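You operate a simulated robot arm through the tools that you are given. There is no shell and no other tool. Be economical: measure what you need, move in short steps, check, and stop when the job is done.

The job below is to be done with a simulated robot arm. You get a single attempt, and the scene is never put back.

Task
Set the size knob to 150 ml, run hot water into the glass jug, stand it aside, switch off.
Fine: the jug moves by its handle and ends on the worktop by the tank; the machine switch ends off.

It is judged by the outcome, as a careful person would: the job done as asked, and still so three seconds after it is handed in. It fails if anything else is knocked over, pushed out of place, dropped, spilled or broken.

Robot
A 7-joint arm with a two-finger parallel gripper, fixed in place. Base frame: the origin is at the foot of the arm, x ahead of it, y to its left, z up. Units: cm, rad, N and s.
With the tool pointing down near the work surface it reaches from about 44 to 92 cm from the base axis. Its first joint turns from -2.007 to 2.007 rad. Payload 3.91 kg.
The tool frame sits at the grasp point between the pads (the TCP): z along the fingers, y along the line on which they close. The tips reach 3 cm beyond it. The gripper opens to 11 cm. The fingers are 2 cm wide and 1 cm thick; the gripper's body (4.8 by 11.2 cm) begins 5.5 cm behind the TCP.
Orientation is that of the tool frame in the base frame, as a unit quaternion [x, y, z, w]. With the fingers straight down and closing along the base's y, the tool's x points along the base's -x, its y along +y and its z along -z.

Tools
- The arm moves only by the tool arm_command. Its argument "series" is a list of rows, each an object (a shift or turn left out is 0, a gripper value left out holds the last) with "translation": the shift along the base's x, y, z in units of 250 mm (1.0 is 250 mm), a list of three; "rotation": the turn, a rotation vector about the base's x, y, z in units of 45 degrees (1.0 is 45 degrees), a list of three; "claw": the opening in per cent of the stroke, from 0 (shut) to 100 (fully open). In form: [{"translation": [dx, dy, dz], "rotation": [rx, ry, rz], "claw": claw}, ...]. A call has 1 to 10 rows; each row is the pose to reach, as a shift and turn from the pose commanded when the call began. A call with a number of a shift or a turn outside -1 to 1 is refused whole. Rows are played at 5 a second. More than 5 cm and 0.15 rad between two rows, or a gripper value outside its range, and nothing of the call is played. Where a pose cannot be reached the arm comes as near as it can. A force on the tool above 40 N (or 10 N above the force at the start of the call, whichever is more), or a blocked arm, ends the call early, and 0.2 s more pass. The fingers move at their own pace (about 15.3 cm/s each) and stop on an object; they squeeze with about 30 N. The grip force told is the motor's: it shows also when the fingers shut on nothing. Time passes only in rows, and 0.2 s behind the last, so rows that repeat a pose let the fingers close. The reply holds the time, the measured pose of the TCP, the force on the tool along the base axes, the opening and the grip force, in the units named above and with some noise.
- Cameras (640 x 400 px; columns grow to the right, rows downward): "scene" is fixed at [4.41, 64.52, 151.01]; the picture's right is [-0.46, -0.89, 0.00], its down [-0.38, 0.20, -0.90] and it looks along [0.80, -0.41, -0.43] (base axes); focal length 348 px, centre (320, 200). "wrist" rides on the gripper at [-3.6, 0, -5.7] in the tool frame; the picture's right is [0.00, -1.00, 0.00], its down [0.97, 0.00, -0.24] and it looks along [0.24, 0.00, 0.97] (tool axes); focal length 218 px, centre (320, 200). There is no depth. A picture from a camera that has moved, and an enlarged one, comes with that camera's place and axes in the base frame and with its lens. The place of the scene camera against the robot may be out by one fixed shift of up to 2.5 cm in any direction.
- grab_frame(camera): a new picture of that camera. It takes no simulated time.
- slide_trunk(by): slides the trunk up (or, below 0, down) by that many cm; the arm rides with it, the base frame stays. It gives what a move gives, with no picture.
- enlarge(camera, box): a new picture of the part [left, top, right, bottom] of that camera's present view, enlarged. It takes no simulated time.
- hand_in(): hands the job in; it is judged then, once.

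Go step by step. Nothing tells you positions but the pictures and the camera data: compare them with the known pose of the tool, close in by small moves and look again before you grip or let go. The budget is 120 turns and 84 pictures, counting those below and the enlarged ones. Unless the task says otherwise, let go and move clear before handing in, and close with one line.

The tools are called as name(argument=value, ...) on one line, values as JSON. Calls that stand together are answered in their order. arm_command: Moves the arm, as the interface text tells. Its arguments: {"type":"object","properties":{"series":{"type":"array","items":{"type":"object","properties":{"translation":{"type":"array","items":{"type":"number"}},"rotation":{"type":"array","items":{"type":"number"}},"claw":{"type":"number"}}}}},"required":["series"]} The other tools are called the same way: slide_trunk (by) slides the trunk up or down; grab_frame (camera) takes a picture; enlarge (camera, box) takes an enlarged picture of a part of a camera's view; hand_in () hands the job in.

At the start:

```text
t: 0.0
tool_pos: [46.85, 22.32, 130.88]
ee_rot: [0.001, 1.0, 0.0, 0.0]
wrist_force: [0.6, 1.5, -1.2]
grip_width: 11.0
finger_force: 0.0
trunk travel left (down, up): [-90.0, 9.0]
```

scene: 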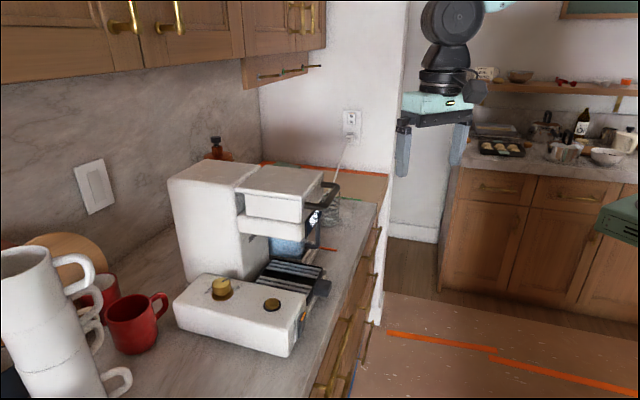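
wrist: 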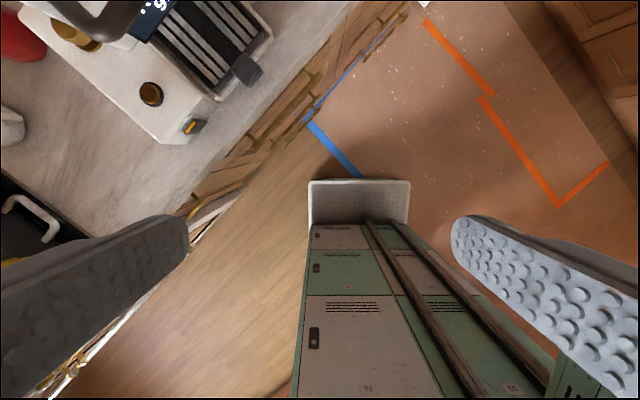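

I see a white coffee machine with two knobs on a front block, a display, and a jug somewhere under the outlet. I'll look closer first.

enlarge(camera="scene", box=[160, 150, 400, 300])

enlarge(camera="scene", box=[170, 250, 340, 356])

enlarge(camera="wrist", box=[0, 0, 288, 180])

```text
2.67 times, centred on (280, 225) of scene
camera zoom: at [4.41, 64.52, 151.01], right [-0.46, -0.89, 0.0], down [-0.38, 0.2, -0.9], along [0.8, -0.41, -0.43], focal length 928 px, centre (427, 133)
```

zoom: 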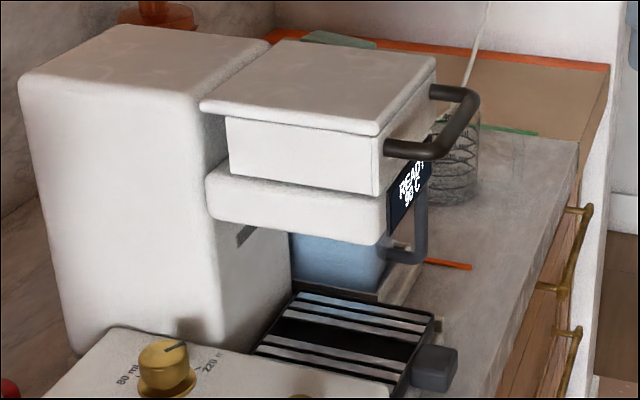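

```text
3.76 times, centred on (255, 303) of scene
camera zoom: at [4.41, 64.52, 151.01], right [-0.46, -0.89, 0.0], down [-0.38, 0.2, -0.9], along [0.8, -0.41, -0.43], focal length 1311 px, centre (565, -188)
```

zoom: 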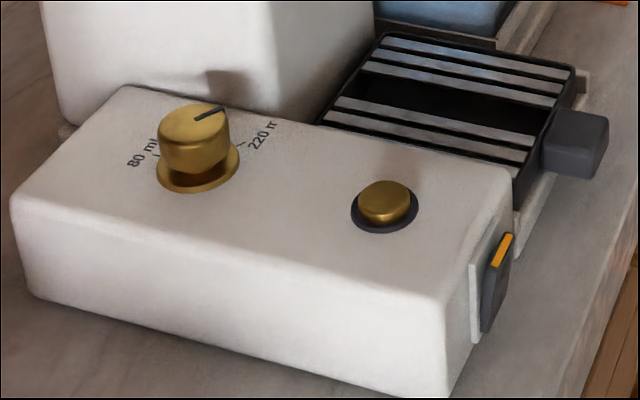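

```text
2.22 times, centred on (144, 90) of wrist
camera zoom: at [50.42, 22.27, 136.71], right [0.0, -1.0, 0.0], down [-0.97, 0.0, 0.24], along [-0.24, 0.0, -0.97], focal length 485 px, centre (711, 444)
```

zoom: 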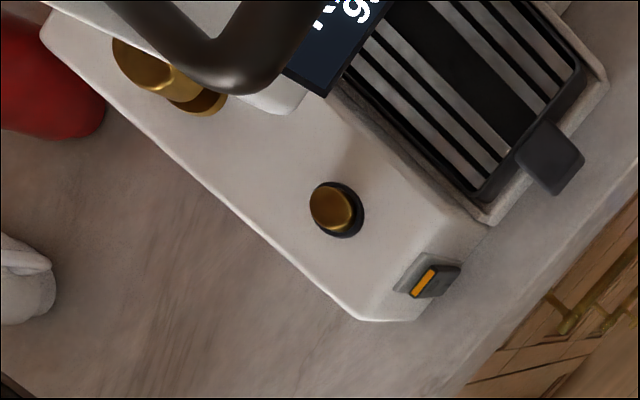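

The machine stands diagonally: its front faces the robot along (-0.7,-0.7), with control block, drip tray and jug stand running along (+0.7,-0.7). I'll turn the tool to face it for better views.

arm_command(series=[{"rotation": [0, 0, 0.18]}, {"rotation": [0, 0, 0.36]}, {"rotation": [0, 0, 0.54]}, {"rotation": [0, 0, 0.72]}, {"rotation": [0, 0, 0.88]}, {"rotation": [0, 0, 1.0]}])

arm_command(series=[{"rotation": [0.127, -0.127, 0]}, {"rotation": [0.254, -0.254, 0]}, {"rotation": [0.381, -0.381, 0]}, {"rotation": [0.508, -0.508, 0]}, {"rotation": [0.62, -0.62, 0]}, {"rotation": [0.707, -0.707, 0]}])

grab_frame(camera="wrist")

```text
t: 1.4
tool_pos: [46.88, 22.25, 130.96]
ee_rot: [-0.383, 0.924, 0.0, 0.0]
wrist_force: [0.2, 0.1, -0.1]
grip_width: 11.0
finger_force: 0.0
trunk travel left (down, up): [-90.0, 9.0]
```

```text
t: 2.8
tool_pos: [47.25, 21.85, 130.87]
ee_rot: [-0.355, 0.868, 0.122, 0.325]
wrist_force: [0.8, 0.6, 0.9]
grip_width: 10.99
finger_force: 0.1
out of reach, approached as far as the arm can: row 6
trunk travel left (down, up): [-90.0, 9.0]
```

```text
78 pictures are left
camera wrist: at [46.36, 21.28, 137.55], right [0.7, -0.72, 0.02], down [-0.64, -0.63, -0.45], along [0.34, 0.3, -0.89], focal length 218 px, centre (320, 200)
```

wrist: 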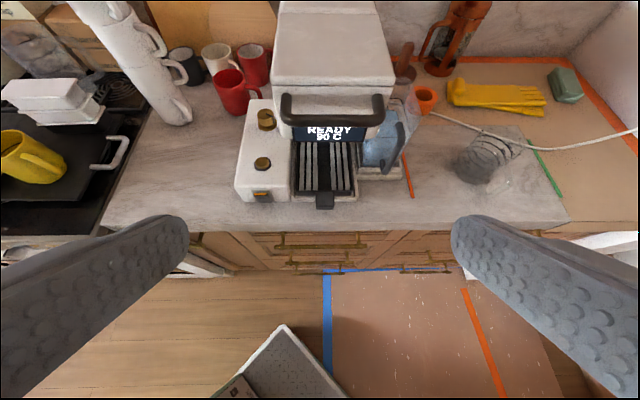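

enlarge(camera="wrist", box=[220, 70, 420, 220])

enlarge(camera="wrist", box=[360, 70, 580, 220])

enlarge(camera="scene", box=[260, 170, 380, 270])

```text
2.67 times, centred on (320, 145) of wrist
camera zoom: at [46.36, 21.28, 137.55], right [0.7, -0.72, 0.02], down [-0.64, -0.63, -0.45], along [0.34, 0.3, -0.89], focal length 582 px, centre (320, 347)
```

zoom: 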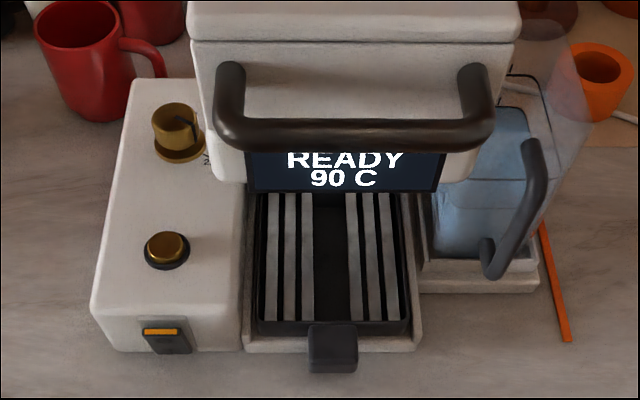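

```text
2.67 times, centred on (470, 145) of wrist
camera zoom: at [46.36, 21.28, 137.55], right [0.7, -0.72, 0.02], down [-0.64, -0.63, -0.45], along [0.34, 0.3, -0.89], focal length 582 px, centre (-80, 347)
```

zoom: 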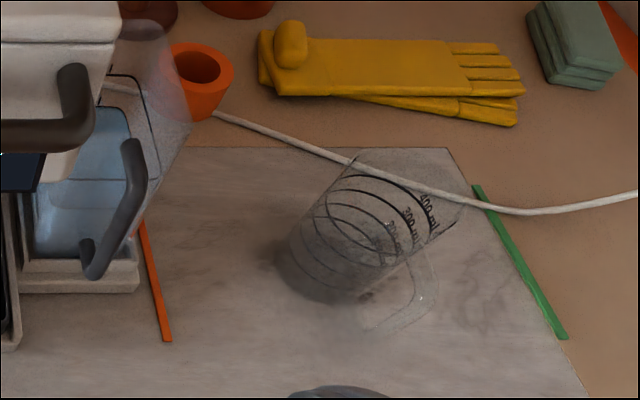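

```text
4.00 times, centred on (320, 220) of scene
camera zoom: at [4.41, 64.52, 151.01], right [-0.46, -0.89, 0.0], down [-0.38, 0.2, -0.9], along [0.8, -0.41, -0.43], focal length 1393 px, centre (320, 120)
```

zoom: 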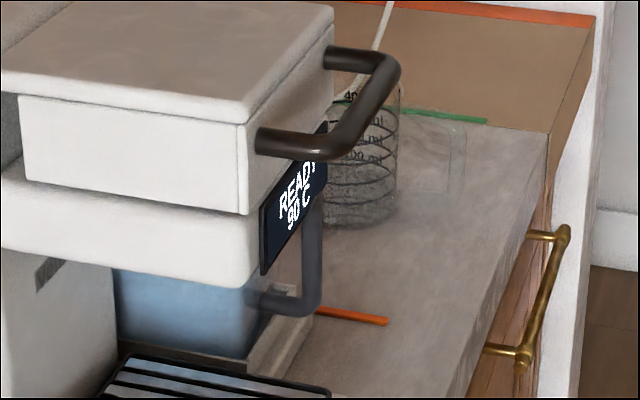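

The clear measuring jug stands on the marble between orange and green strips, by the blue tank; its clear handle points front right. Next I straighten the tool, and go over the control block to view the knob from above.

arm_command(series=[{"rotation": [-0.127, 0.127, 0]}, {"rotation": [-0.254, 0.254, 0]}, {"rotation": [-0.381, 0.381, 0]}, {"rotation": [-0.508, 0.508, 0]}, {"rotation": [-0.62, 0.62, 0]}, {"rotation": [-0.707, 0.707, 0]}])

arm_command(series=[{"translation": [-0.08, 0.1, 0], "rotation": [0, 0, 0.18]}, {"translation": [-0.16, 0.2, 0.04], "rotation": [0, 0, 0.36]}, {"translation": [-0.2, 0.35, 0.04], "rotation": [0, 0, 0.54]}, {"translation": [-0.2, 0.5, 0.04], "rotation": [0, 0, 0.72]}, {"translation": [-0.16, 0.6, 0.04], "rotation": [0, 0, 0.88]}, {"translation": [-0.06, 0.7, 0.04], "rotation": [0, 0, 1.0]}])

arm_command(series=[{"translation": [0.1, 0.1, 0], "rotation": [0, 0, 0.18]}, {"translation": [0.2, 0.2, 0], "rotation": [0, 0, 0.36]}, {"translation": [0.3, 0.35, 0], "rotation": [0, 0, 0.54]}, {"translation": [0.4, 0.45, 0], "rotation": [0, 0, 0.72]}, {"translation": [0.52, 0.55, 0], "rotation": [0, 0, 0.88]}, {"translation": [0.64, 0.65, 0], "rotation": [0, 0, 1.0]}])

grab_frame(camera="wrist")

```text
t: 4.2
tool_pos: [47.22, 21.82, 131.02]
ee_rot: [-0.383, 0.923, -0.026, -0.03]
wrist_force: [-0.7, 0.0, 0.4]
grip_width: 10.98
finger_force: 0.0
trunk travel left (down, up): [-90.0, 9.0]
```

```text
t: 5.6
tool_pos: [45.59, 39.39, 131.78]
ee_rot: [0.708, -0.705, 0.036, 0.018]
wrist_force: [0.1, 0.4, -0.6]
grip_width: 10.99
finger_force: 0.2
trunk travel left (down, up): [-90.0, 9.0]
```

```text
t: 7.0
tool_pos: [57.95, 47.93, 130.18]
ee_rot: [0.919, -0.392, 0.039, 0.003]
wrist_force: [-1.1, -0.3, 1.0]
grip_width: 11.02
finger_force: 0.2
out of reach, approached as far as the arm can: row 4, 5, 6
trunk travel left (down, up): [-90.0, 9.0]
```

```text
74 pictures are left
camera wrist: at [55.0, 50.86, 135.68], right [0.72, 0.69, 0.03], down [0.65, -0.69, 0.31], along [0.24, -0.21, -0.95], focal length 218 px, centre (320, 200)
```

wrist: 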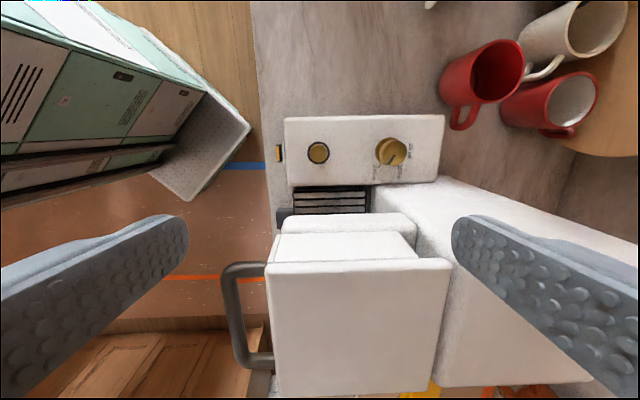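

enlarge(camera="wrist", box=[270, 105, 450, 217])

```text
3.56 times, centred on (360, 161) of wrist
camera zoom: at [55.0, 50.86, 135.68], right [0.72, 0.69, 0.03], down [0.65, -0.69, 0.31], along [0.24, -0.21, -0.95], focal length 776 px, centre (178, 339)
```

zoom: 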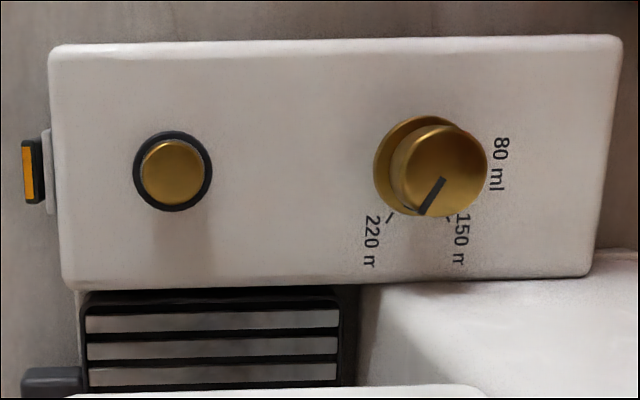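

The knob's pointer sits on the 220 ml mark; the marks for 80/150/220 are about 60° apart, so 150 ml needs about 60° counterclockwise. The knob axis is near (65.8, 56.5), top at z≈104. I'll level the tool, then move above it lower down.

arm_command(series=[{"translation": [0, 0, -0.16], "rotation": [0.046, 0.088, 0], "claw": 73}, {"translation": [0, 0, -0.32], "rotation": [0.046, 0.088, 0]}, {"translation": [0.1, 0.1, -0.44], "rotation": [0.046, 0.088, 0]}, {"translation": [0.2, 0.21, -0.5], "rotation": [0.046, 0.088, 0]}, {"translation": [0.31, 0.34, -0.5], "rotation": [0.046, 0.088, 0]}])

grab_frame(camera="wrist")

grab_frame(camera="scene")

```text
t: 8.2
tool_pos: [60.56, 49.07, 117.93]
ee_rot: [0.924, -0.382, 0.002, -0.001]
wrist_force: [-0.4, 1.3, 0.7]
grip_width: 8.03
finger_force: 0.0
out of reach, approached as far as the arm can: row 1, 2, 3, 4, 5
trunk travel left (down, up): [-90.0, 9.0]
```

```text
72 pictures are left
camera wrist: at [57.92, 51.67, 123.71], right [0.71, 0.71, 0.0], down [0.69, -0.69, 0.24], along [0.17, -0.17, -0.97], focal length 218 px, centre (320, 200)
```

wrist: 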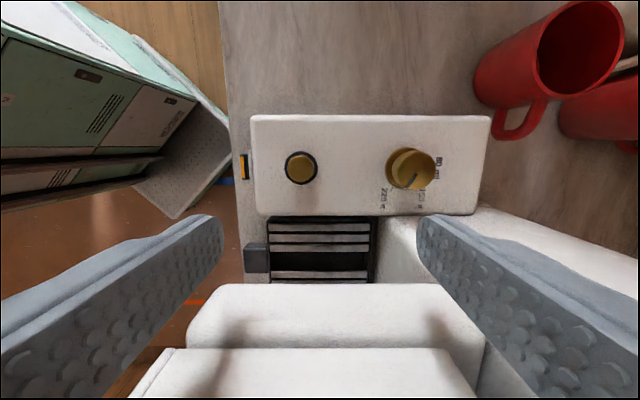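

```text
71 pictures are left
```

scene: 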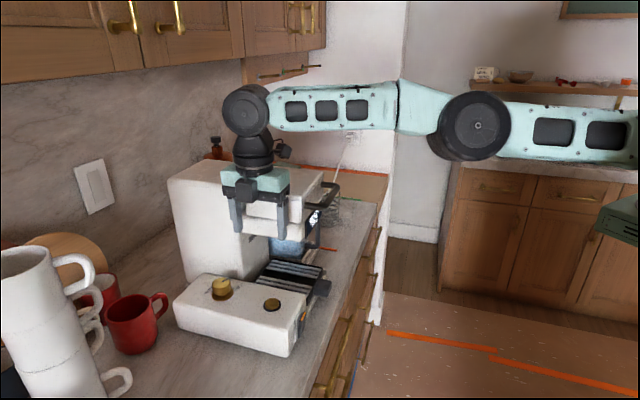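

The arm is near its reach at this height. I'll try going lower and outward to see how far it gets, beside the machine.

arm_command(series=[{"translation": [-0.05, 0.05, -0.1]}, {"translation": [-0.04, 0.1, -0.2]}, {"translation": [0.0, 0.15, -0.24]}, {"translation": [0.05, 0.2, -0.28]}, {"translation": [0.12, 0.25, -0.32]}])

```text
t: 9.3
tool_pos: [59.24, 50.5, 112.4]
ee_rot: [0.925, -0.38, 0.004, -0.009]
wrist_force: [-3.5, 2.8, 13.7]
grip_width: 8.03
finger_force: 0.1
out of reach, approached as far as the arm can: row 2, 3, 4, 5
trunk travel left (down, up): [-90.0, 9.0]
stopped in row 5: the force on the tool passed its limit (the readings are from after the stop); the commanded pose is now the measured one
```

Something touched; I'll look.

grab_frame(camera="wrist")

enlarge(camera="scene", box=[160, 70, 400, 300])

```text
70 pictures are left
camera wrist: at [56.55, 52.98, 118.23], right [0.7, 0.71, 0.02], down [0.69, -0.69, 0.24], along [0.18, -0.16, -0.97], focal length 218 px, centre (320, 200)
```

wrist: 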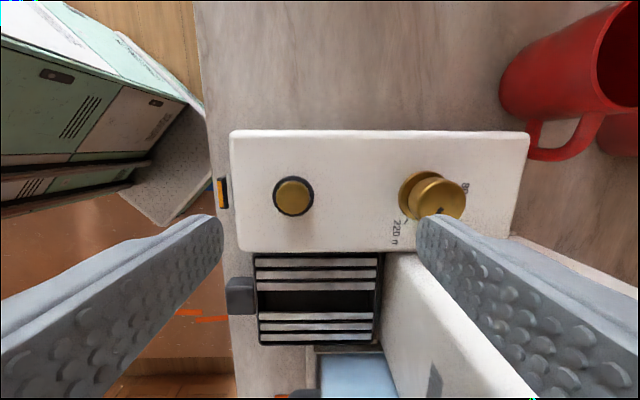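

```text
1.74 times, centred on (280, 185) of scene
camera zoom: at [4.41, 64.52, 151.01], right [-0.46, -0.89, 0.0], down [-0.38, 0.2, -0.9], along [0.8, -0.41, -0.43], focal length 606 px, centre (390, 226)
```

zoom: 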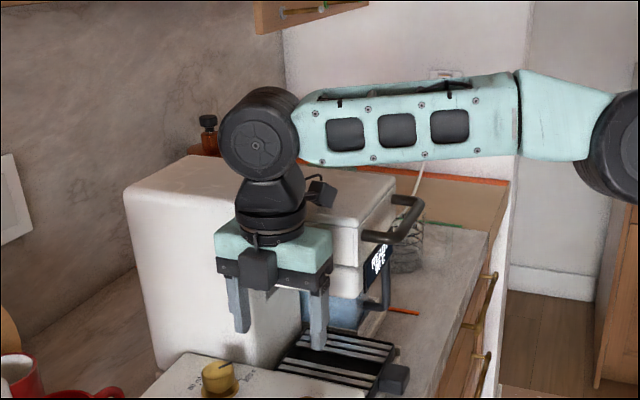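

arm_command(series=[{"translation": [0, 0, 0]}])

arm_command(series=[{"translation": [-0.03, 0.03, 0.0]}, {"translation": [-0.06, 0.06, 0.0]}])

```text
t: 9.7
tool_pos: [59.14, 50.51, 112.5]
ee_rot: [0.925, -0.381, 0.003, -0.009]
wrist_force: [-1.4, 5.7, 21.8]
grip_width: 8.03
finger_force: 0.1
trunk travel left (down, up): [-90.0, 9.0]
```

```text
t: 10.3
tool_pos: [57.62, 51.14, 112.36]
ee_rot: [0.924, -0.382, 0.003, -0.008]
wrist_force: [16.5, -5.0, 29.1]
grip_width: 8.02
finger_force: 0.0
out of reach, approached as far as the arm can: row 2
trunk travel left (down, up): [-90.0, 9.0]
```

enlarge(camera="scene", box=[160, 100, 360, 225])

grab_frame(camera="scene")

```text
3.20 times, centred on (260, 162) of scene
camera zoom: at [4.41, 64.52, 151.01], right [-0.46, -0.89, 0.0], down [-0.38, 0.2, -0.9], along [0.8, -0.41, -0.43], focal length 1114 px, centre (512, 320)
```

zoom: 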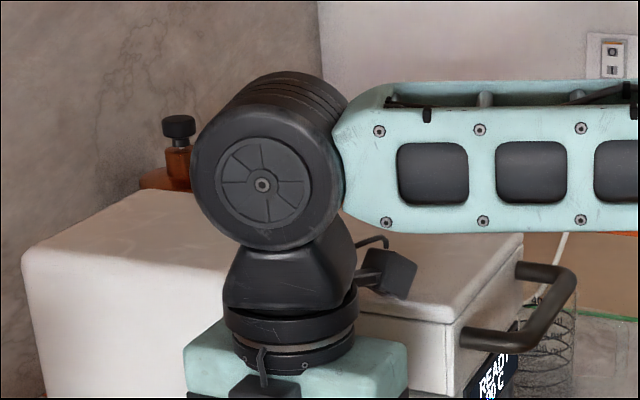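

```text
67 pictures are left
```

scene: 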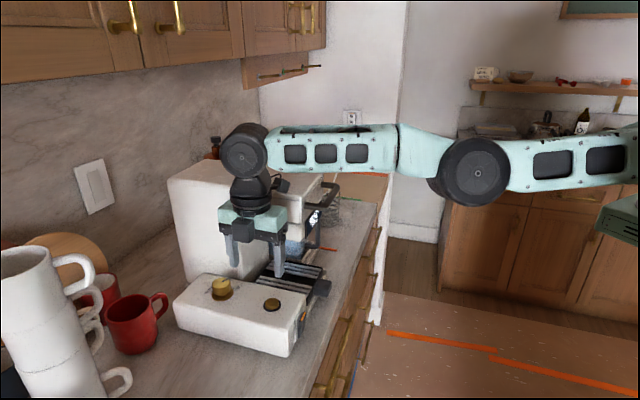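

arm_command(series=[{"translation": [0, 0, 0.06]}, {"translation": [0, 0, 0.12]}])

grab_frame(camera="wrist")

```text
t: 10.9
tool_pos: [57.24, 51.21, 115.03]
ee_rot: [0.925, -0.38, 0.001, -0.004]
wrist_force: [-0.3, 0.6, 0.5]
grip_width: 7.99
finger_force: 0.1
trunk travel left (down, up): [-90.0, 9.0]
```

```text
66 pictures are left
camera wrist: at [54.61, 53.85, 120.79], right [0.7, 0.71, 0.01], down [0.69, -0.69, 0.24], along [0.18, -0.16, -0.97], focal length 218 px, centre (320, 200)
```

wrist: 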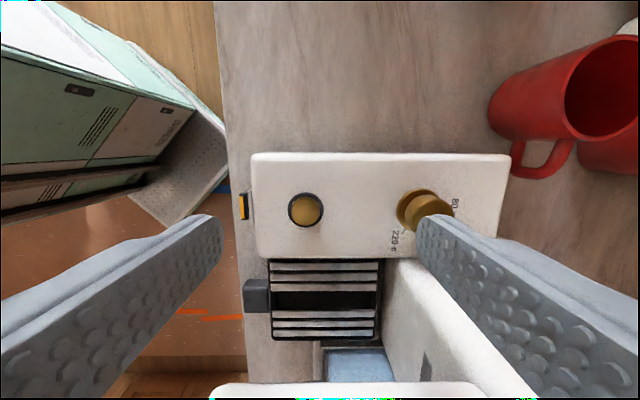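

Lifting removed the contact, so it was probably a link or a self-contact with the arm stretched. The large yaw may be straining it, so I'll turn back ~33° (a good starting grip angle anyway) and retry the reach at a higher level.

arm_command(series=[{"translation": [0, 0, 0.05], "rotation": [0, 0, -0.18]}, {"translation": [0, 0, 0.1], "rotation": [0, 0, -0.36]}, {"translation": [0, 0, 0.1], "rotation": [0, 0, -0.54]}, {"translation": [0, 0, 0.1], "rotation": [0, 0, -0.7]}])

arm_command(series=[{"translation": [0.1, 0.06, 0]}, {"translation": [0.2, 0.12, 0]}, {"translation": [0.3, 0.18, 0]}, {"translation": [0.34, 0.21, 0]}])

grab_frame(camera="scene")

```text
t: 11.9
tool_pos: [57.37, 51.16, 117.59]
ee_rot: [0.786, -0.618, 0.003, -0.006]
wrist_force: [0.0, -0.6, 0.8]
grip_width: 8.02
finger_force: 0.0
trunk travel left (down, up): [-90.0, 9.0]
```

```text
t: 12.9
tool_pos: [60.05, 49.65, 117.64]
ee_rot: [0.787, -0.617, 0.004, -0.007]
wrist_force: [0.1, 0.3, -0.4]
grip_width: 8.01
finger_force: 0.2
out of reach, approached as far as the arm can: row 1, 2, 3, 4
trunk travel left (down, up): [-90.0, 9.0]
```

```text
65 pictures are left
```

scene: 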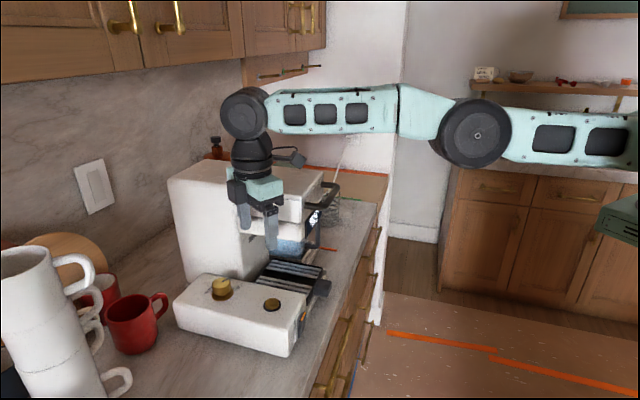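

The limit is purely radial (~78 cm at this height). I'll test how trunk height affects the reach, in a small step.

slide_trunk(by=-5)

arm_command(series=[{"translation": [0.08, 0.06, 0]}, {"translation": [0.15, 0.12, 0]}])

```text
t: 13.8
tool_pos: [60.08, 49.65, 112.7]
ee_rot: [0.786, -0.618, 0.004, -0.007]
wrist_force: [0.4, -0.4, -0.1]
grip_width: 8.04
finger_force: 0.0
trunk travel left (down, up): [-85.0, 14.0]
```

```text
t: 14.4
tool_pos: [60.5, 49.39, 112.57]
ee_rot: [0.789, -0.614, 0.002, -0.007]
wrist_force: [-30.5, 25.8, 10.0]
grip_width: 8.05
finger_force: 0.1
out of reach, approached as far as the arm can: row 1, 2
trunk travel left (down, up): [-85.0, 14.0]
```

The hand touched the head's side (at s≈13). A vertical tool can't reach the knob, so I'll back off, yaw to face outward, and tilt the tool so the fingers lean out to the knob.

arm_command(series=[{"translation": [-0.08, 0.08, 0]}, {"translation": [-0.16, 0.14, 0.1], "rotation": [0, 0, -0.18]}, {"translation": [-0.3, 0.184, 0.216], "rotation": [0, 0, -0.36]}, {"translation": [-0.3, 0.184, 0.216], "rotation": [0, 0, -0.54]}, {"translation": [-0.3, 0.184, 0.216], "rotation": [0, 0, -0.72]}, {"translation": [-0.3, 0.184, 0.216], "rotation": [0, 0, -0.88]}, {"translation": [-0.3, 0.184, 0.216], "rotation": [0, 0, -1.0]}])

arm_command(series=[{"rotation": [0, 0, -0.18]}, {"rotation": [0, 0, -0.36]}, {"rotation": [0, 0, -0.54]}, {"rotation": [0, 0, -0.72]}, {"rotation": [0, 0, -0.9]}, {"rotation": [0, 0, -1.0]}])

arm_command(series=[{"rotation": [0.03, -0.177, 0]}, {"rotation": [0.06, -0.35, 0]}, {"rotation": [0.09, -0.525, 0]}, {"rotation": [0.12, -0.7, 0]}, {"rotation": [0.154, -0.875, 0]}])

grab_frame(camera="wrist")

```text
t: 16.0
tool_pos: [53.29, 52.36, 117.78]
ee_rot: [-0.489, 0.872, -0.006, 0.004]
wrist_force: [-0.1, -0.4, 0.5]
grip_width: 8.02
finger_force: 0.0
out of reach, approached as far as the arm can: row 1, 2, 3, 4, 5, 6, 7
trunk travel left (down, up): [-85.0, 14.0]
```

```text
t: 17.4
tool_pos: [53.12, 51.98, 117.81]
ee_rot: [-0.119, 0.993, -0.007, 0.002]
wrist_force: [-0.2, 0.1, 0.1]
grip_width: 8.04
finger_force: 0.0
out of reach, approached as far as the arm can: row 6
trunk travel left (down, up): [-85.0, 14.0]
```

```text
t: 18.6
tool_pos: [55.28, 59.06, 118.43]
ee_rot: [-0.109, 0.933, 0.012, 0.344]
wrist_force: [-0.2, 0.1, -0.3]
grip_width: 8.02
finger_force: 0.1
out of reach, approached as far as the arm can: row 1, 2, 3, 4, 5
trunk travel left (down, up): [-85.0, 14.0]
```

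```text
64 pictures are left
camera wrist: at [54.13, 59.18, 125.08], right [0.21, -0.98, 0.05], down [-0.87, -0.21, -0.44], along [0.44, 0.05, -0.9], focal length 218 px, centre (320, 200)
```

wrist: 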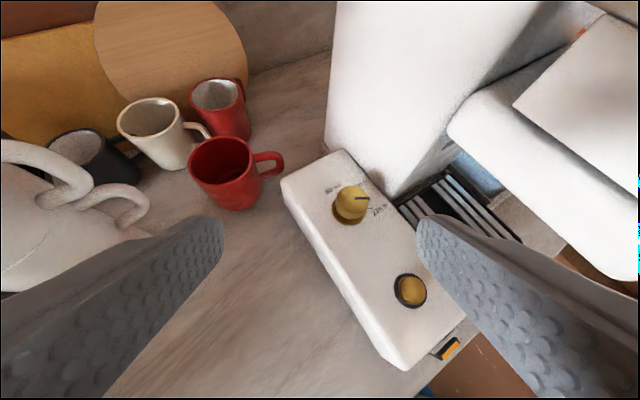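

enlarge(camera="wrist", box=[290, 150, 430, 240])

```text
4.44 times, centred on (360, 195) of wrist
camera zoom: at [54.13, 59.18, 125.08], right [0.21, -0.98, 0.05], down [-0.87, -0.21, -0.44], along [0.44, 0.05, -0.9], focal length 970 px, centre (142, 222)
```

zoom: 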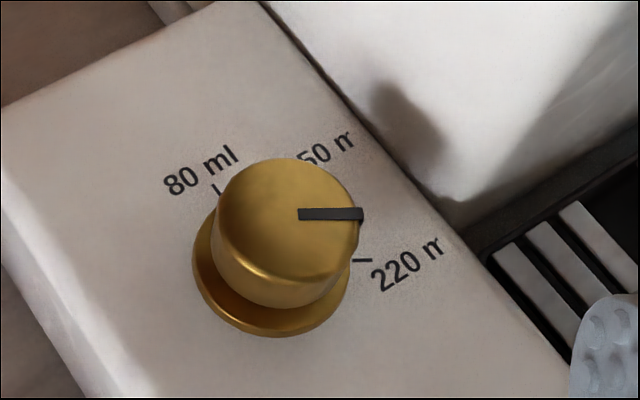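

The knob axis checks at about (65.5, 56.8), with pointer at 220; ~57° counterclockwise is needed. I approach with the tilted tool.

arm_command(series=[{"translation": [0.1, -0.02, -0.1], "claw": 62}, {"translation": [0.2, -0.045, -0.2]}, {"translation": [0.3, -0.07, -0.3]}, {"translation": [0.408, -0.09, -0.36]}])

grab_frame(camera="wrist")

```text
t: 19.6
tool_pos: [64.87, 55.7, 109.31]
ee_rot: [-0.11, 0.933, 0.013, 0.343]
wrist_force: [0.3, 0.1, -0.6]
grip_width: 6.81
finger_force: 0.0
out of reach, approached as far as the arm can: row 4
trunk travel left (down, up): [-85.0, 14.0]
```

```text
62 pictures are left
camera wrist: at [63.83, 55.81, 116.01], right [0.21, -0.98, 0.05], down [-0.87, -0.21, -0.44], along [0.44, 0.05, -0.9], focal length 218 px, centre (320, 200)
```

wrist: 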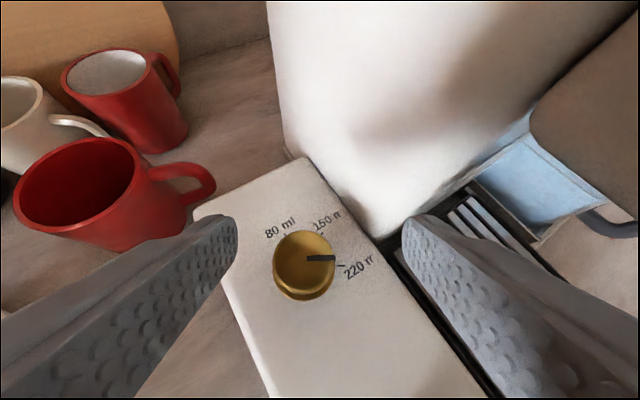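

arm_command(series=[{"rotation": [0.028, -0.17, 0]}, {"translation": [0.025, 0.045, -0.06], "rotation": [0.03, -0.188, 0]}, {"translation": [0.025, 0.045, -0.13], "rotation": [0.03, -0.188, 0]}, {"translation": [0.025, 0.045, -0.2], "rotation": [0.03, -0.188, 0]}])

grab_frame(camera="wrist")

enlarge(camera="scene", box=[140, 180, 340, 320])

```text
t: 20.6
tool_pos: [65.3, 56.42, 104.31]
ee_rot: [-0.106, 0.905, 0.015, 0.412]
wrist_force: [-0.5, 0.1, -1.0]
grip_width: 6.84
finger_force: 0.1
out of reach, approached as far as the arm can: row 4
trunk travel left (down, up): [-85.0, 14.0]
```

```text
61 pictures are left
camera wrist: at [63.34, 56.4, 110.88], right [0.2, -0.98, 0.06], down [-0.8, -0.2, -0.57], along [0.57, 0.07, -0.82], focal length 218 px, centre (320, 200)
```

wrist: 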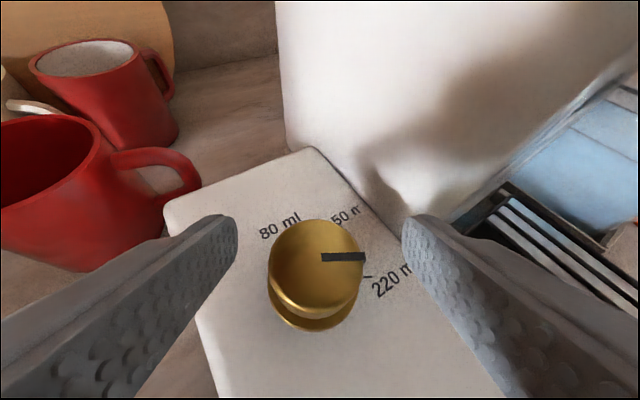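

```text
2.86 times, centred on (240, 250) of scene
camera zoom: at [4.41, 64.52, 151.01], right [-0.46, -0.89, 0.0], down [-0.38, 0.2, -0.9], along [0.8, -0.41, -0.43], focal length 995 px, centre (549, 57)
```

zoom: 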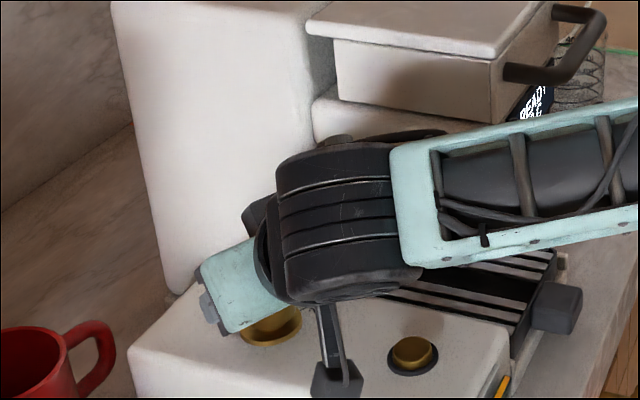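

arm_command(series=[{"translation": [0.004, 0.008, -0.02]}, {"translation": [0.004, 0.008, -0.04]}])

arm_command(series=[{"claw": 0}, {"claw": 0}, {"claw": 0}])

grab_frame(camera="wrist")

```text
t: 21.2
tool_pos: [65.33, 56.04, 103.48]
ee_rot: [-0.106, 0.905, 0.015, 0.412]
wrist_force: [0.4, -0.5, -0.9]
grip_width: 6.8
finger_force: 0.1
out of reach, approached as far as the arm can: row 1, 2
trunk travel left (down, up): [-85.0, 14.0]
```

```text
t: 22.0
tool_pos: [64.95, 56.46, 103.36]
ee_rot: [-0.108, 0.904, 0.018, 0.412]
wrist_force: [-8.9, 25.6, 0.1]
grip_width: 3.82
finger_force: 29.9
trunk travel left (down, up): [-85.0, 14.0]
```

```text
59 pictures are left
camera wrist: at [63.04, 56.42, 109.89], right [0.21, -0.98, 0.06], down [-0.8, -0.2, -0.57], along [0.57, 0.07, -0.82], focal length 218 px, centre (320, 200)
```

wrist: 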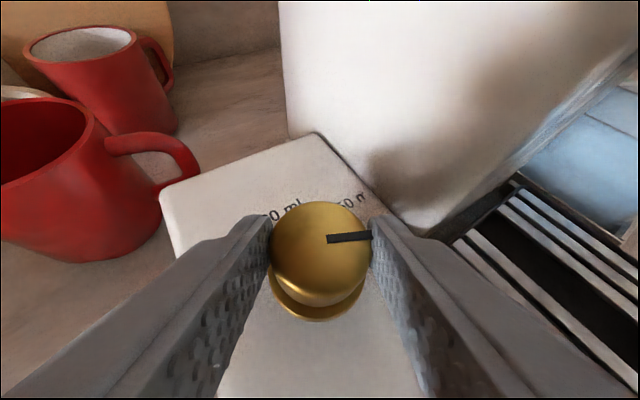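

Gripped (3.8 cm). I'll relieve the sideways load and turn counterclockwise about the knob axis by 30°, then check.

arm_command(series=[{"translation": [-0.008, 0.016, 0]}, {"translation": [-0.007, 0.013, 0], "rotation": [0, 0, 0.11]}, {"translation": [-0.006, 0.01, 0], "rotation": [0, 0, 0.22]}, {"translation": [-0.005, 0.008, 0], "rotation": [0, 0, 0.33]}, {"translation": [-0.004, 0.005, 0], "rotation": [0, 0, 0.44]}, {"translation": [-0.003, 0.003, 0], "rotation": [0, 0, 0.55]}, {"translation": [-0.001, 0.001, 0], "rotation": [0, 0, 0.667]}])

grab_frame(camera="wrist")

```text
t: 23.6
tool_pos: [65.34, 55.82, 103.42]
ee_rot: [-0.337, 0.847, 0.12, 0.393]
wrist_force: [-15.7, -17.0, 0.6]
grip_width: 3.78
finger_force: 30.4
trunk travel left (down, up): [-85.0, 14.0]
```

```text
58 pictures are left
camera wrist: at [63.58, 54.9, 109.9], right [0.66, -0.74, 0.06], down [-0.59, -0.57, -0.57], along [0.46, 0.34, -0.82], focal length 218 px, centre (320, 200)
```

wrist: 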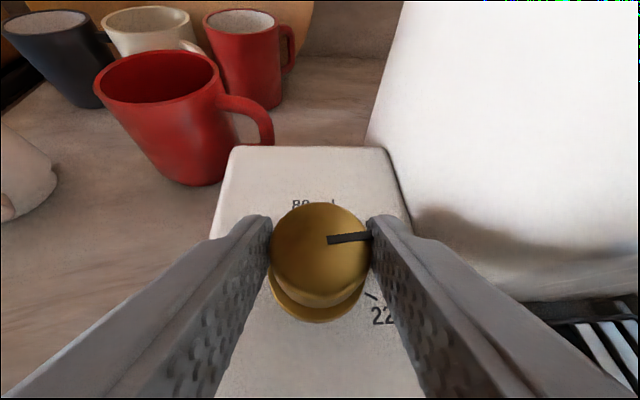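

The knob turned with the hand; about 22–24° more are needed. To keep the hand clear of the head, I'll release, rotate back, and check.

arm_command(series=[{"claw": 58}, {"claw": 58}, {"translation": [-0.002, 0.003, 0], "rotation": [0, 0, -0.15]}, {"translation": [-0.004, 0.006, 0], "rotation": [0, 0, -0.3]}, {"translation": [-0.005, 0.01, 0], "rotation": [0, 0, -0.45]}, {"translation": [-0.006, 0.014, 0], "rotation": [0, 0, -0.6]}])

enlarge(camera="wrist", box=[220, 170, 420, 320])

```text
t: 25.0
tool_pos: [65.04, 56.44, 103.51]
ee_rot: [-0.129, 0.902, 0.026, 0.412]
wrist_force: [-0.3, 0.2, -0.8]
grip_width: 6.36
finger_force: 0.1
trunk travel left (down, up): [-85.0, 14.0]
```

```text
2.67 times, centred on (320, 245) of wrist
camera zoom: at [63.1, 56.34, 109.92], right [0.25, -0.97, 0.06], down [-0.79, -0.24, -0.57], along [0.56, 0.1, -0.82], focal length 582 px, centre (320, 80)
```

zoom: 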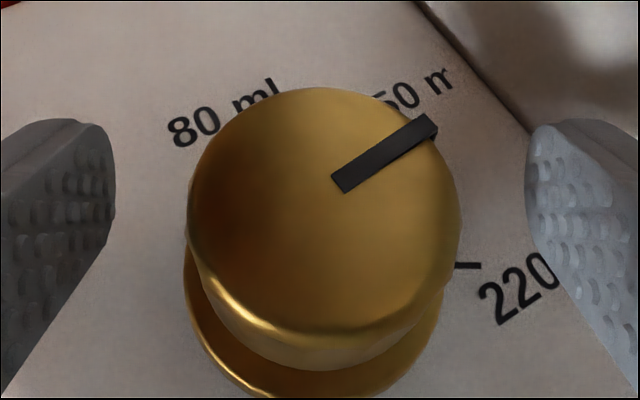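

arm_command(series=[{"claw": 0}, {"claw": 0}, {"claw": 0}, {"translation": [0.001, -0.003, 0], "rotation": [0, 0, 0.11]}, {"translation": [0.002, -0.006, 0], "rotation": [0, 0, 0.22]}, {"translation": [0.003, -0.008, 0], "rotation": [0, 0, 0.33]}, {"translation": [0.004, -0.01, 0], "rotation": [0, 0, 0.44]}, {"translation": [0.005, -0.012, 0], "rotation": [0, 0, 0.56]}])

arm_command(series=[{"claw": 58}, {"claw": 58}, {"translation": [-0.002, 0.003, 0], "rotation": [0, 0, -0.15]}, {"translation": [-0.004, 0.006, 0], "rotation": [0, 0, -0.3]}, {"translation": [-0.005, 0.01, 0], "rotation": [0, 0, -0.45]}, {"translation": [-0.006, 0.014, 0], "rotation": [0, 0, -0.6]}])

enlarge(camera="wrist", box=[220, 170, 420, 320])

```text
t: 26.8
tool_pos: [65.3, 56.01, 103.53]
ee_rot: [-0.323, 0.853, 0.112, 0.395]
wrist_force: [-3.5, -17.7, 1.9]
grip_width: 3.85
finger_force: 30.3
trunk travel left (down, up): [-85.0, 14.0]
```

```text
t: 28.2
tool_pos: [65.09, 56.34, 103.33]
ee_rot: [-0.115, 0.904, 0.019, 0.412]
wrist_force: [-0.7, 0.0, 0.2]
grip_width: 6.39
finger_force: 0.0
trunk travel left (down, up): [-85.0, 14.0]
```

```text
2.67 times, centred on (320, 245) of wrist
camera zoom: at [63.07, 56.38, 109.95], right [0.22, -0.97, 0.06], down [-0.79, -0.22, -0.57], along [0.57, 0.08, -0.82], focal length 582 px, centre (320, 80)
```

zoom: 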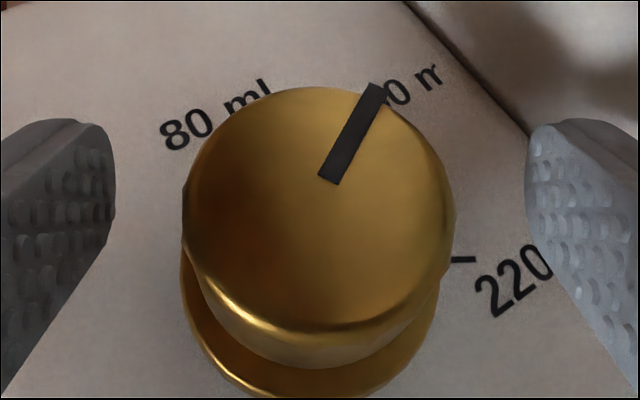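

The pointer is now about at 150. I'll back off along the tool axis and inspect from a better angle.

arm_command(series=[{"translation": [-0.05, 0, 0.1]}, {"translation": [-0.1, 0, 0.25]}, {"translation": [-0.14, 0, 0.4], "rotation": [-0.03, 0.18, 0]}, {"translation": [-0.14, 0, 0.5], "rotation": [-0.06, 0.36, 0]}, {"translation": [-0.14, 0, 0.6], "rotation": [-0.08, 0.5, 0]}])

grab_frame(camera="wrist")

```text
t: 29.4
tool_pos: [60.66, 54.62, 118.11]
ee_rot: [-0.122, 0.967, 0.013, 0.223]
wrist_force: [-0.6, 0.9, -0.7]
grip_width: 6.38
finger_force: 0.0
out of reach, approached as far as the arm can: row 4, 5
trunk travel left (down, up): [-85.0, 14.0]
```

```text
55 pictures are left
camera wrist: at [61.31, 55.11, 124.91], right [0.24, -0.97, 0.03], down [-0.95, -0.24, -0.21], along [0.21, 0.02, -0.98], focal length 218 px, centre (320, 200)
```

wrist: 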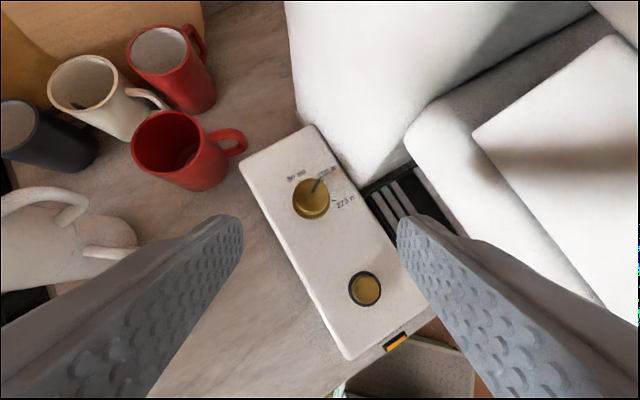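

enlarge(camera="wrist", box=[274, 156, 364, 226])

```text
5.71 times, centred on (319, 191) of wrist
camera zoom: at [61.31, 55.11, 124.91], right [0.24, -0.97, 0.03], down [-0.95, -0.24, -0.21], along [0.21, 0.02, -0.98], focal length 1247 px, centre (326, 251)
```

zoom: 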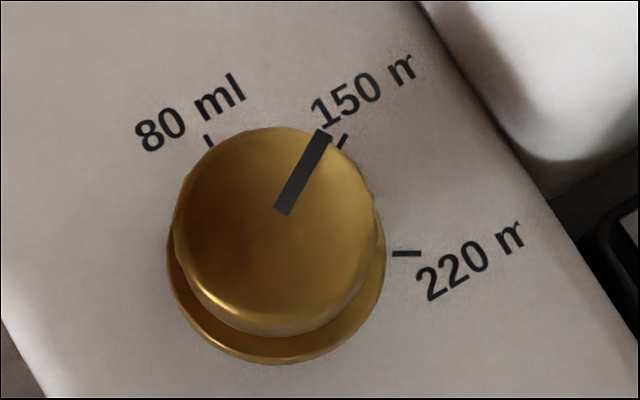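

The pointer lines up exactly with the 150 ml tick. Next: the jug near (96, 14). I retract from the machine and swing over to look at it.

arm_command(series=[{"translation": [-0.14, -0.1, 0.1]}, {"translation": [-0.28, -0.22, 0.16]}, {"translation": [-0.42, -0.36, 0.16]}, {"translation": [-0.58, -0.5, 0.16]}, {"translation": [-0.56, -0.68, 0.16]}, {"translation": [-0.54, -0.86, 0.16]}])

arm_command(series=[{"translation": [0.02, -0.18, 0]}, {"translation": [0.04, -0.36, 0]}, {"translation": [0.06, -0.54, 0]}, {"translation": [0.1, -0.72, 0]}, {"translation": [0.2, -0.86, 0]}, {"translation": [0.35, -0.94, 0]}])

grab_frame(camera="wrist")

```text
refused: row 4 steps farther than a row can; nothing moved
```

```text
t: 30.1
tool_pos: [60.27, 45.63, 118.44]
ee_rot: [-0.132, 0.966, 0.03, 0.221]
wrist_force: [-24.8, 19.6, -1.1]
grip_width: 5.15
finger_force: 0.1
trunk travel left (down, up): [-85.0, 14.0]
stopped in row 3: the force on the tool passed its limit (the readings are from after the stop); the commanded pose is now the measured one
```

```text
53 pictures are left
camera wrist: at [60.96, 45.76, 125.21], right [0.27, -0.96, 0.0], down [-0.94, -0.26, -0.21], along [0.2, 0.06, -0.98], focal length 218 px, centre (320, 200)
```

wrist: 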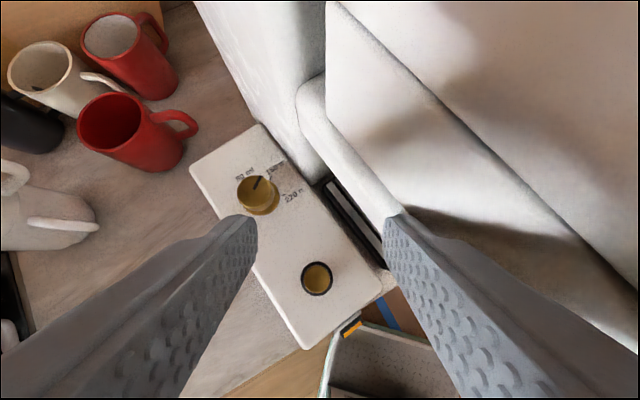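

My first call was refused and the second ran into the head's side. I back away toward the left and retreat in single checked calls.

arm_command(series=[{"translation": [-0.06, 0.06, 0.0]}, {"translation": [-0.14, 0.1, 0.08]}, {"translation": [-0.24, 0.06, 0.16]}, {"translation": [-0.38, -0.04, 0.2]}, {"translation": [-0.5, -0.12, 0.2]}])

grab_frame(camera="scene")

```text
t: 31.3
tool_pos: [49.27, 41.56, 124.18]
ee_rot: [-0.119, 0.967, 0.03, 0.225]
wrist_force: [1.1, 0.0, -0.2]
grip_width: 6.39
finger_force: 0.0
trunk travel left (down, up): [-85.0, 14.0]
```

```text
52 pictures are left
```

scene: 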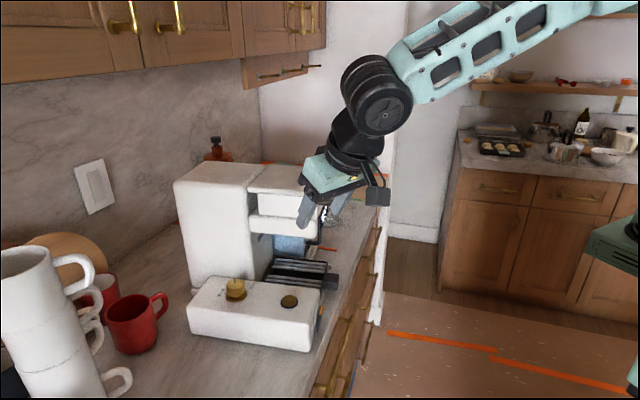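

The machine got nudged a little by that contact. I measure how much against the first enlarged picture.

enlarge(camera="scene", box=[160, 150, 400, 300])

enlarge(camera="scene", box=[170, 250, 340, 356])

```text
2.67 times, centred on (280, 225) of scene
camera zoom: at [4.41, 64.52, 151.01], right [-0.46, -0.89, 0.0], down [-0.38, 0.2, -0.9], along [0.8, -0.41, -0.43], focal length 928 px, centre (427, 133)
```

zoom: 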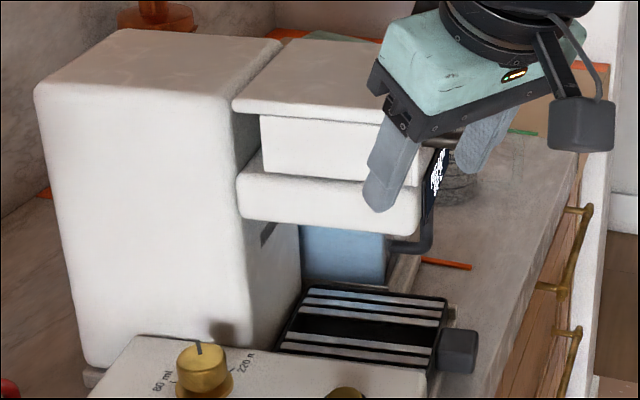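

```text
3.76 times, centred on (255, 303) of scene
camera zoom: at [4.41, 64.52, 151.01], right [-0.46, -0.89, 0.0], down [-0.38, 0.2, -0.9], along [0.8, -0.41, -0.43], focal length 1311 px, centre (565, -188)
```

zoom: 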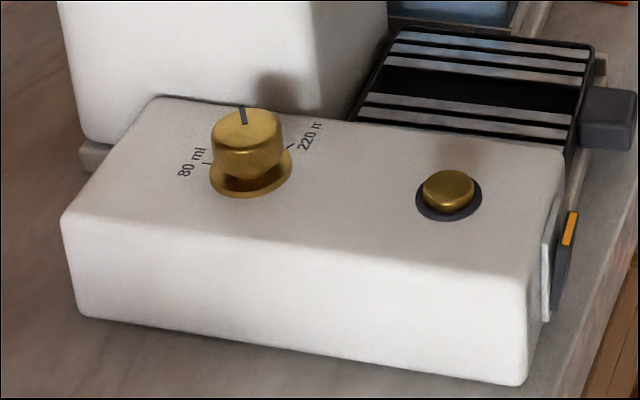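

The machine yawed ~7° and slid ~2 cm. A careful person would put it back: pushing the control block's front-left face gently away (+n) should reverse both. First I position the closed fingers in front of it, tool leaning.

arm_command(series=[{"translation": [-0.05, -0.07, 0], "rotation": [0, 0, 0.16], "claw": 0}, {"translation": [-0.1, -0.14, 0], "rotation": [0, 0, 0.32]}, {"translation": [-0.15, -0.2, -0.05], "rotation": [0, 0, 0.48]}, {"translation": [-0.2, -0.26, -0.12], "rotation": [0, 0, 0.64]}, {"translation": [-0.2, -0.26, -0.24], "rotation": [0, 0, 0.8]}])

grab_frame(camera="wrist")

```text
t: 32.5
tool_pos: [43.52, 35.5, 117.59]
ee_rot: [-0.42, 0.879, 0.095, 0.205]
wrist_force: [0.3, -0.1, 0.4]
grip_width: 0.0
finger_force: 29.6
trunk travel left (down, up): [-85.0, 14.0]
```

```text
49 pictures are left
camera wrist: at [43.81, 36.01, 124.27], right [0.78, -0.63, 0.01], down [-0.61, -0.76, -0.21], along [0.14, 0.16, -0.98], focal length 218 px, centre (320, 200)
```

wrist: 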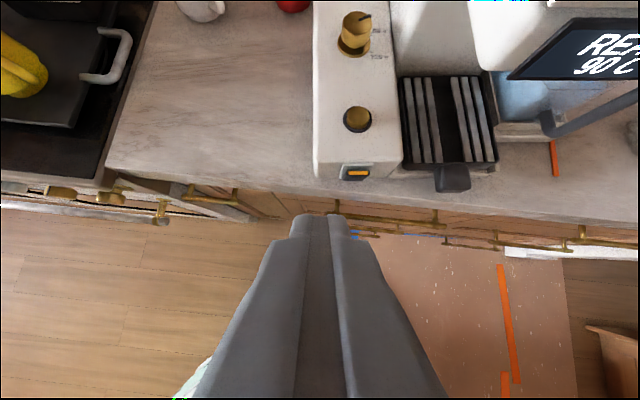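

arm_command(series=[{"translation": [0, 0, -0.12], "rotation": [0.126, -0.104, 0]}, {"translation": [0, 0, -0.28], "rotation": [0.252, -0.208, 0]}, {"translation": [0.04, 0.02, -0.44], "rotation": [0.377, -0.312, 0]}, {"translation": [0.08, 0.05, -0.6], "rotation": [0.377, -0.312, 0]}, {"translation": [0.12, 0.08, -0.76], "rotation": [0.377, -0.312, 0]}, {"translation": [0.155, 0.105, -0.79], "rotation": [0.377, -0.312, 0]}])

grab_frame(camera="wrist")

```text
t: 33.4
tool_pos: [50.82, 36.05, 118.71]
ee_rot: [-0.292, 0.827, 0.244, 0.414]
wrist_force: [0.1, 0.6, 0.5]
grip_width: 0.01
finger_force: 29.7
trunk travel left (down, up): [-85.0, 14.0]
stopped in row 4: the arm was blocked; the commanded pose is now the measured one
```

```text
48 pictures are left
camera wrist: at [49.36, 33.45, 124.87], right [0.68, -0.71, -0.16], down [-0.6, -0.43, -0.67], along [0.41, 0.56, -0.72], focal length 218 px, centre (320, 200)
```

wrist: 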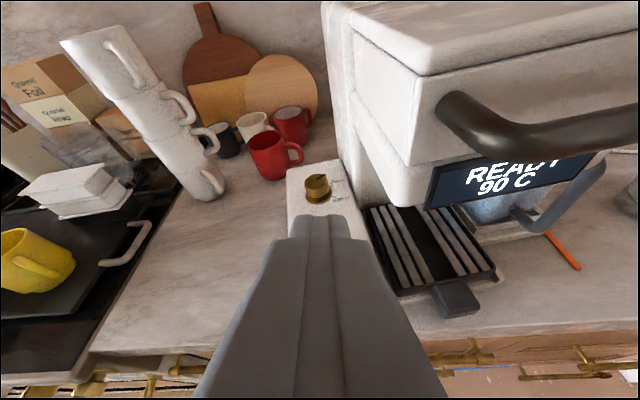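

slide_trunk(by=-16)

grab_frame(camera="scene")

```text
t: 35.2
tool_pos: [50.74, 36.2, 102.74]
ee_rot: [-0.291, 0.827, 0.243, 0.415]
wrist_force: [-0.4, -0.1, 0.1]
grip_width: 0.0
finger_force: 29.7
trunk travel left (down, up): [-69.0, 30.0]
```

```text
47 pictures are left
```

scene: 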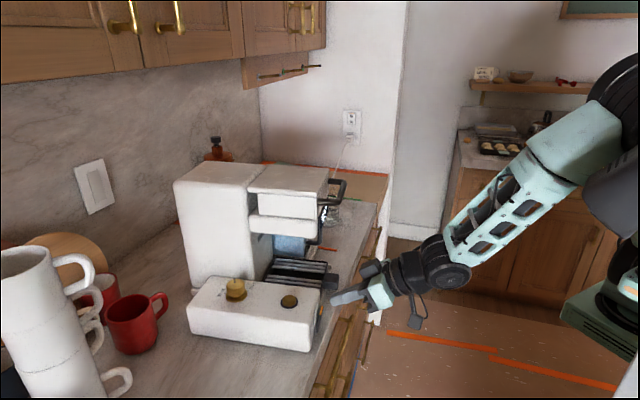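

arm_command(series=[{"translation": [-0.06, 0.07, -0.05]}, {"translation": [-0.1, 0.12, -0.15]}, {"translation": [-0.092, 0.132, -0.216]}])

grab_frame(camera="wrist")

```text
t: 36.0
tool_pos: [48.65, 39.48, 97.87]
ee_rot: [-0.288, 0.827, 0.245, 0.416]
wrist_force: [0.5, -0.6, 0.8]
grip_width: 0.0
finger_force: 29.7
trunk travel left (down, up): [-69.0, 30.0]
```

```text
46 pictures are left
camera wrist: at [47.24, 36.81, 103.82], right [0.68, -0.71, -0.17], down [-0.61, -0.42, -0.68], along [0.41, 0.56, -0.72], focal length 218 px, centre (320, 200)
```

wrist: 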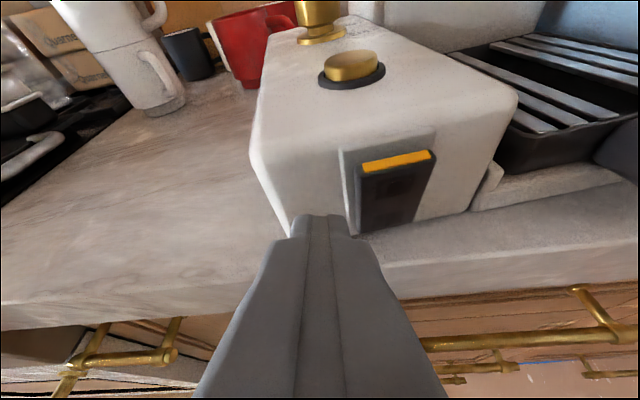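

arm_command(series=[{"translation": [-0.016, 0.012, -0.01]}, {"translation": [0.01, 0.044, -0.01]}, {"translation": [0.03, 0.068, -0.01]}, {"translation": [0.045, 0.086, -0.01]}, {"translation": [0.06, 0.104, -0.01]}, {"translation": [0.074, 0.12, -0.01]}])

enlarge(camera="scene", box=[170, 250, 340, 356])

```text
t: 37.4
tool_pos: [49.56, 42.48, 96.3]
ee_rot: [-0.3, 0.827, 0.241, 0.41]
wrist_force: [-7.0, -1.6, -1.9]
grip_width: 0.02
finger_force: 30.7
trunk travel left (down, up): [-69.0, 30.0]
```

```text
3.76 times, centred on (255, 303) of scene
camera zoom: at [4.41, 64.52, 151.01], right [-0.46, -0.89, 0.0], down [-0.38, 0.2, -0.9], along [0.8, -0.41, -0.43], focal length 1311 px, centre (565, -188)
```

zoom: 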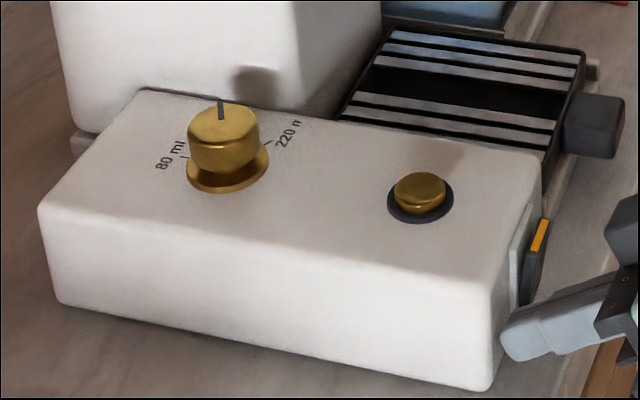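

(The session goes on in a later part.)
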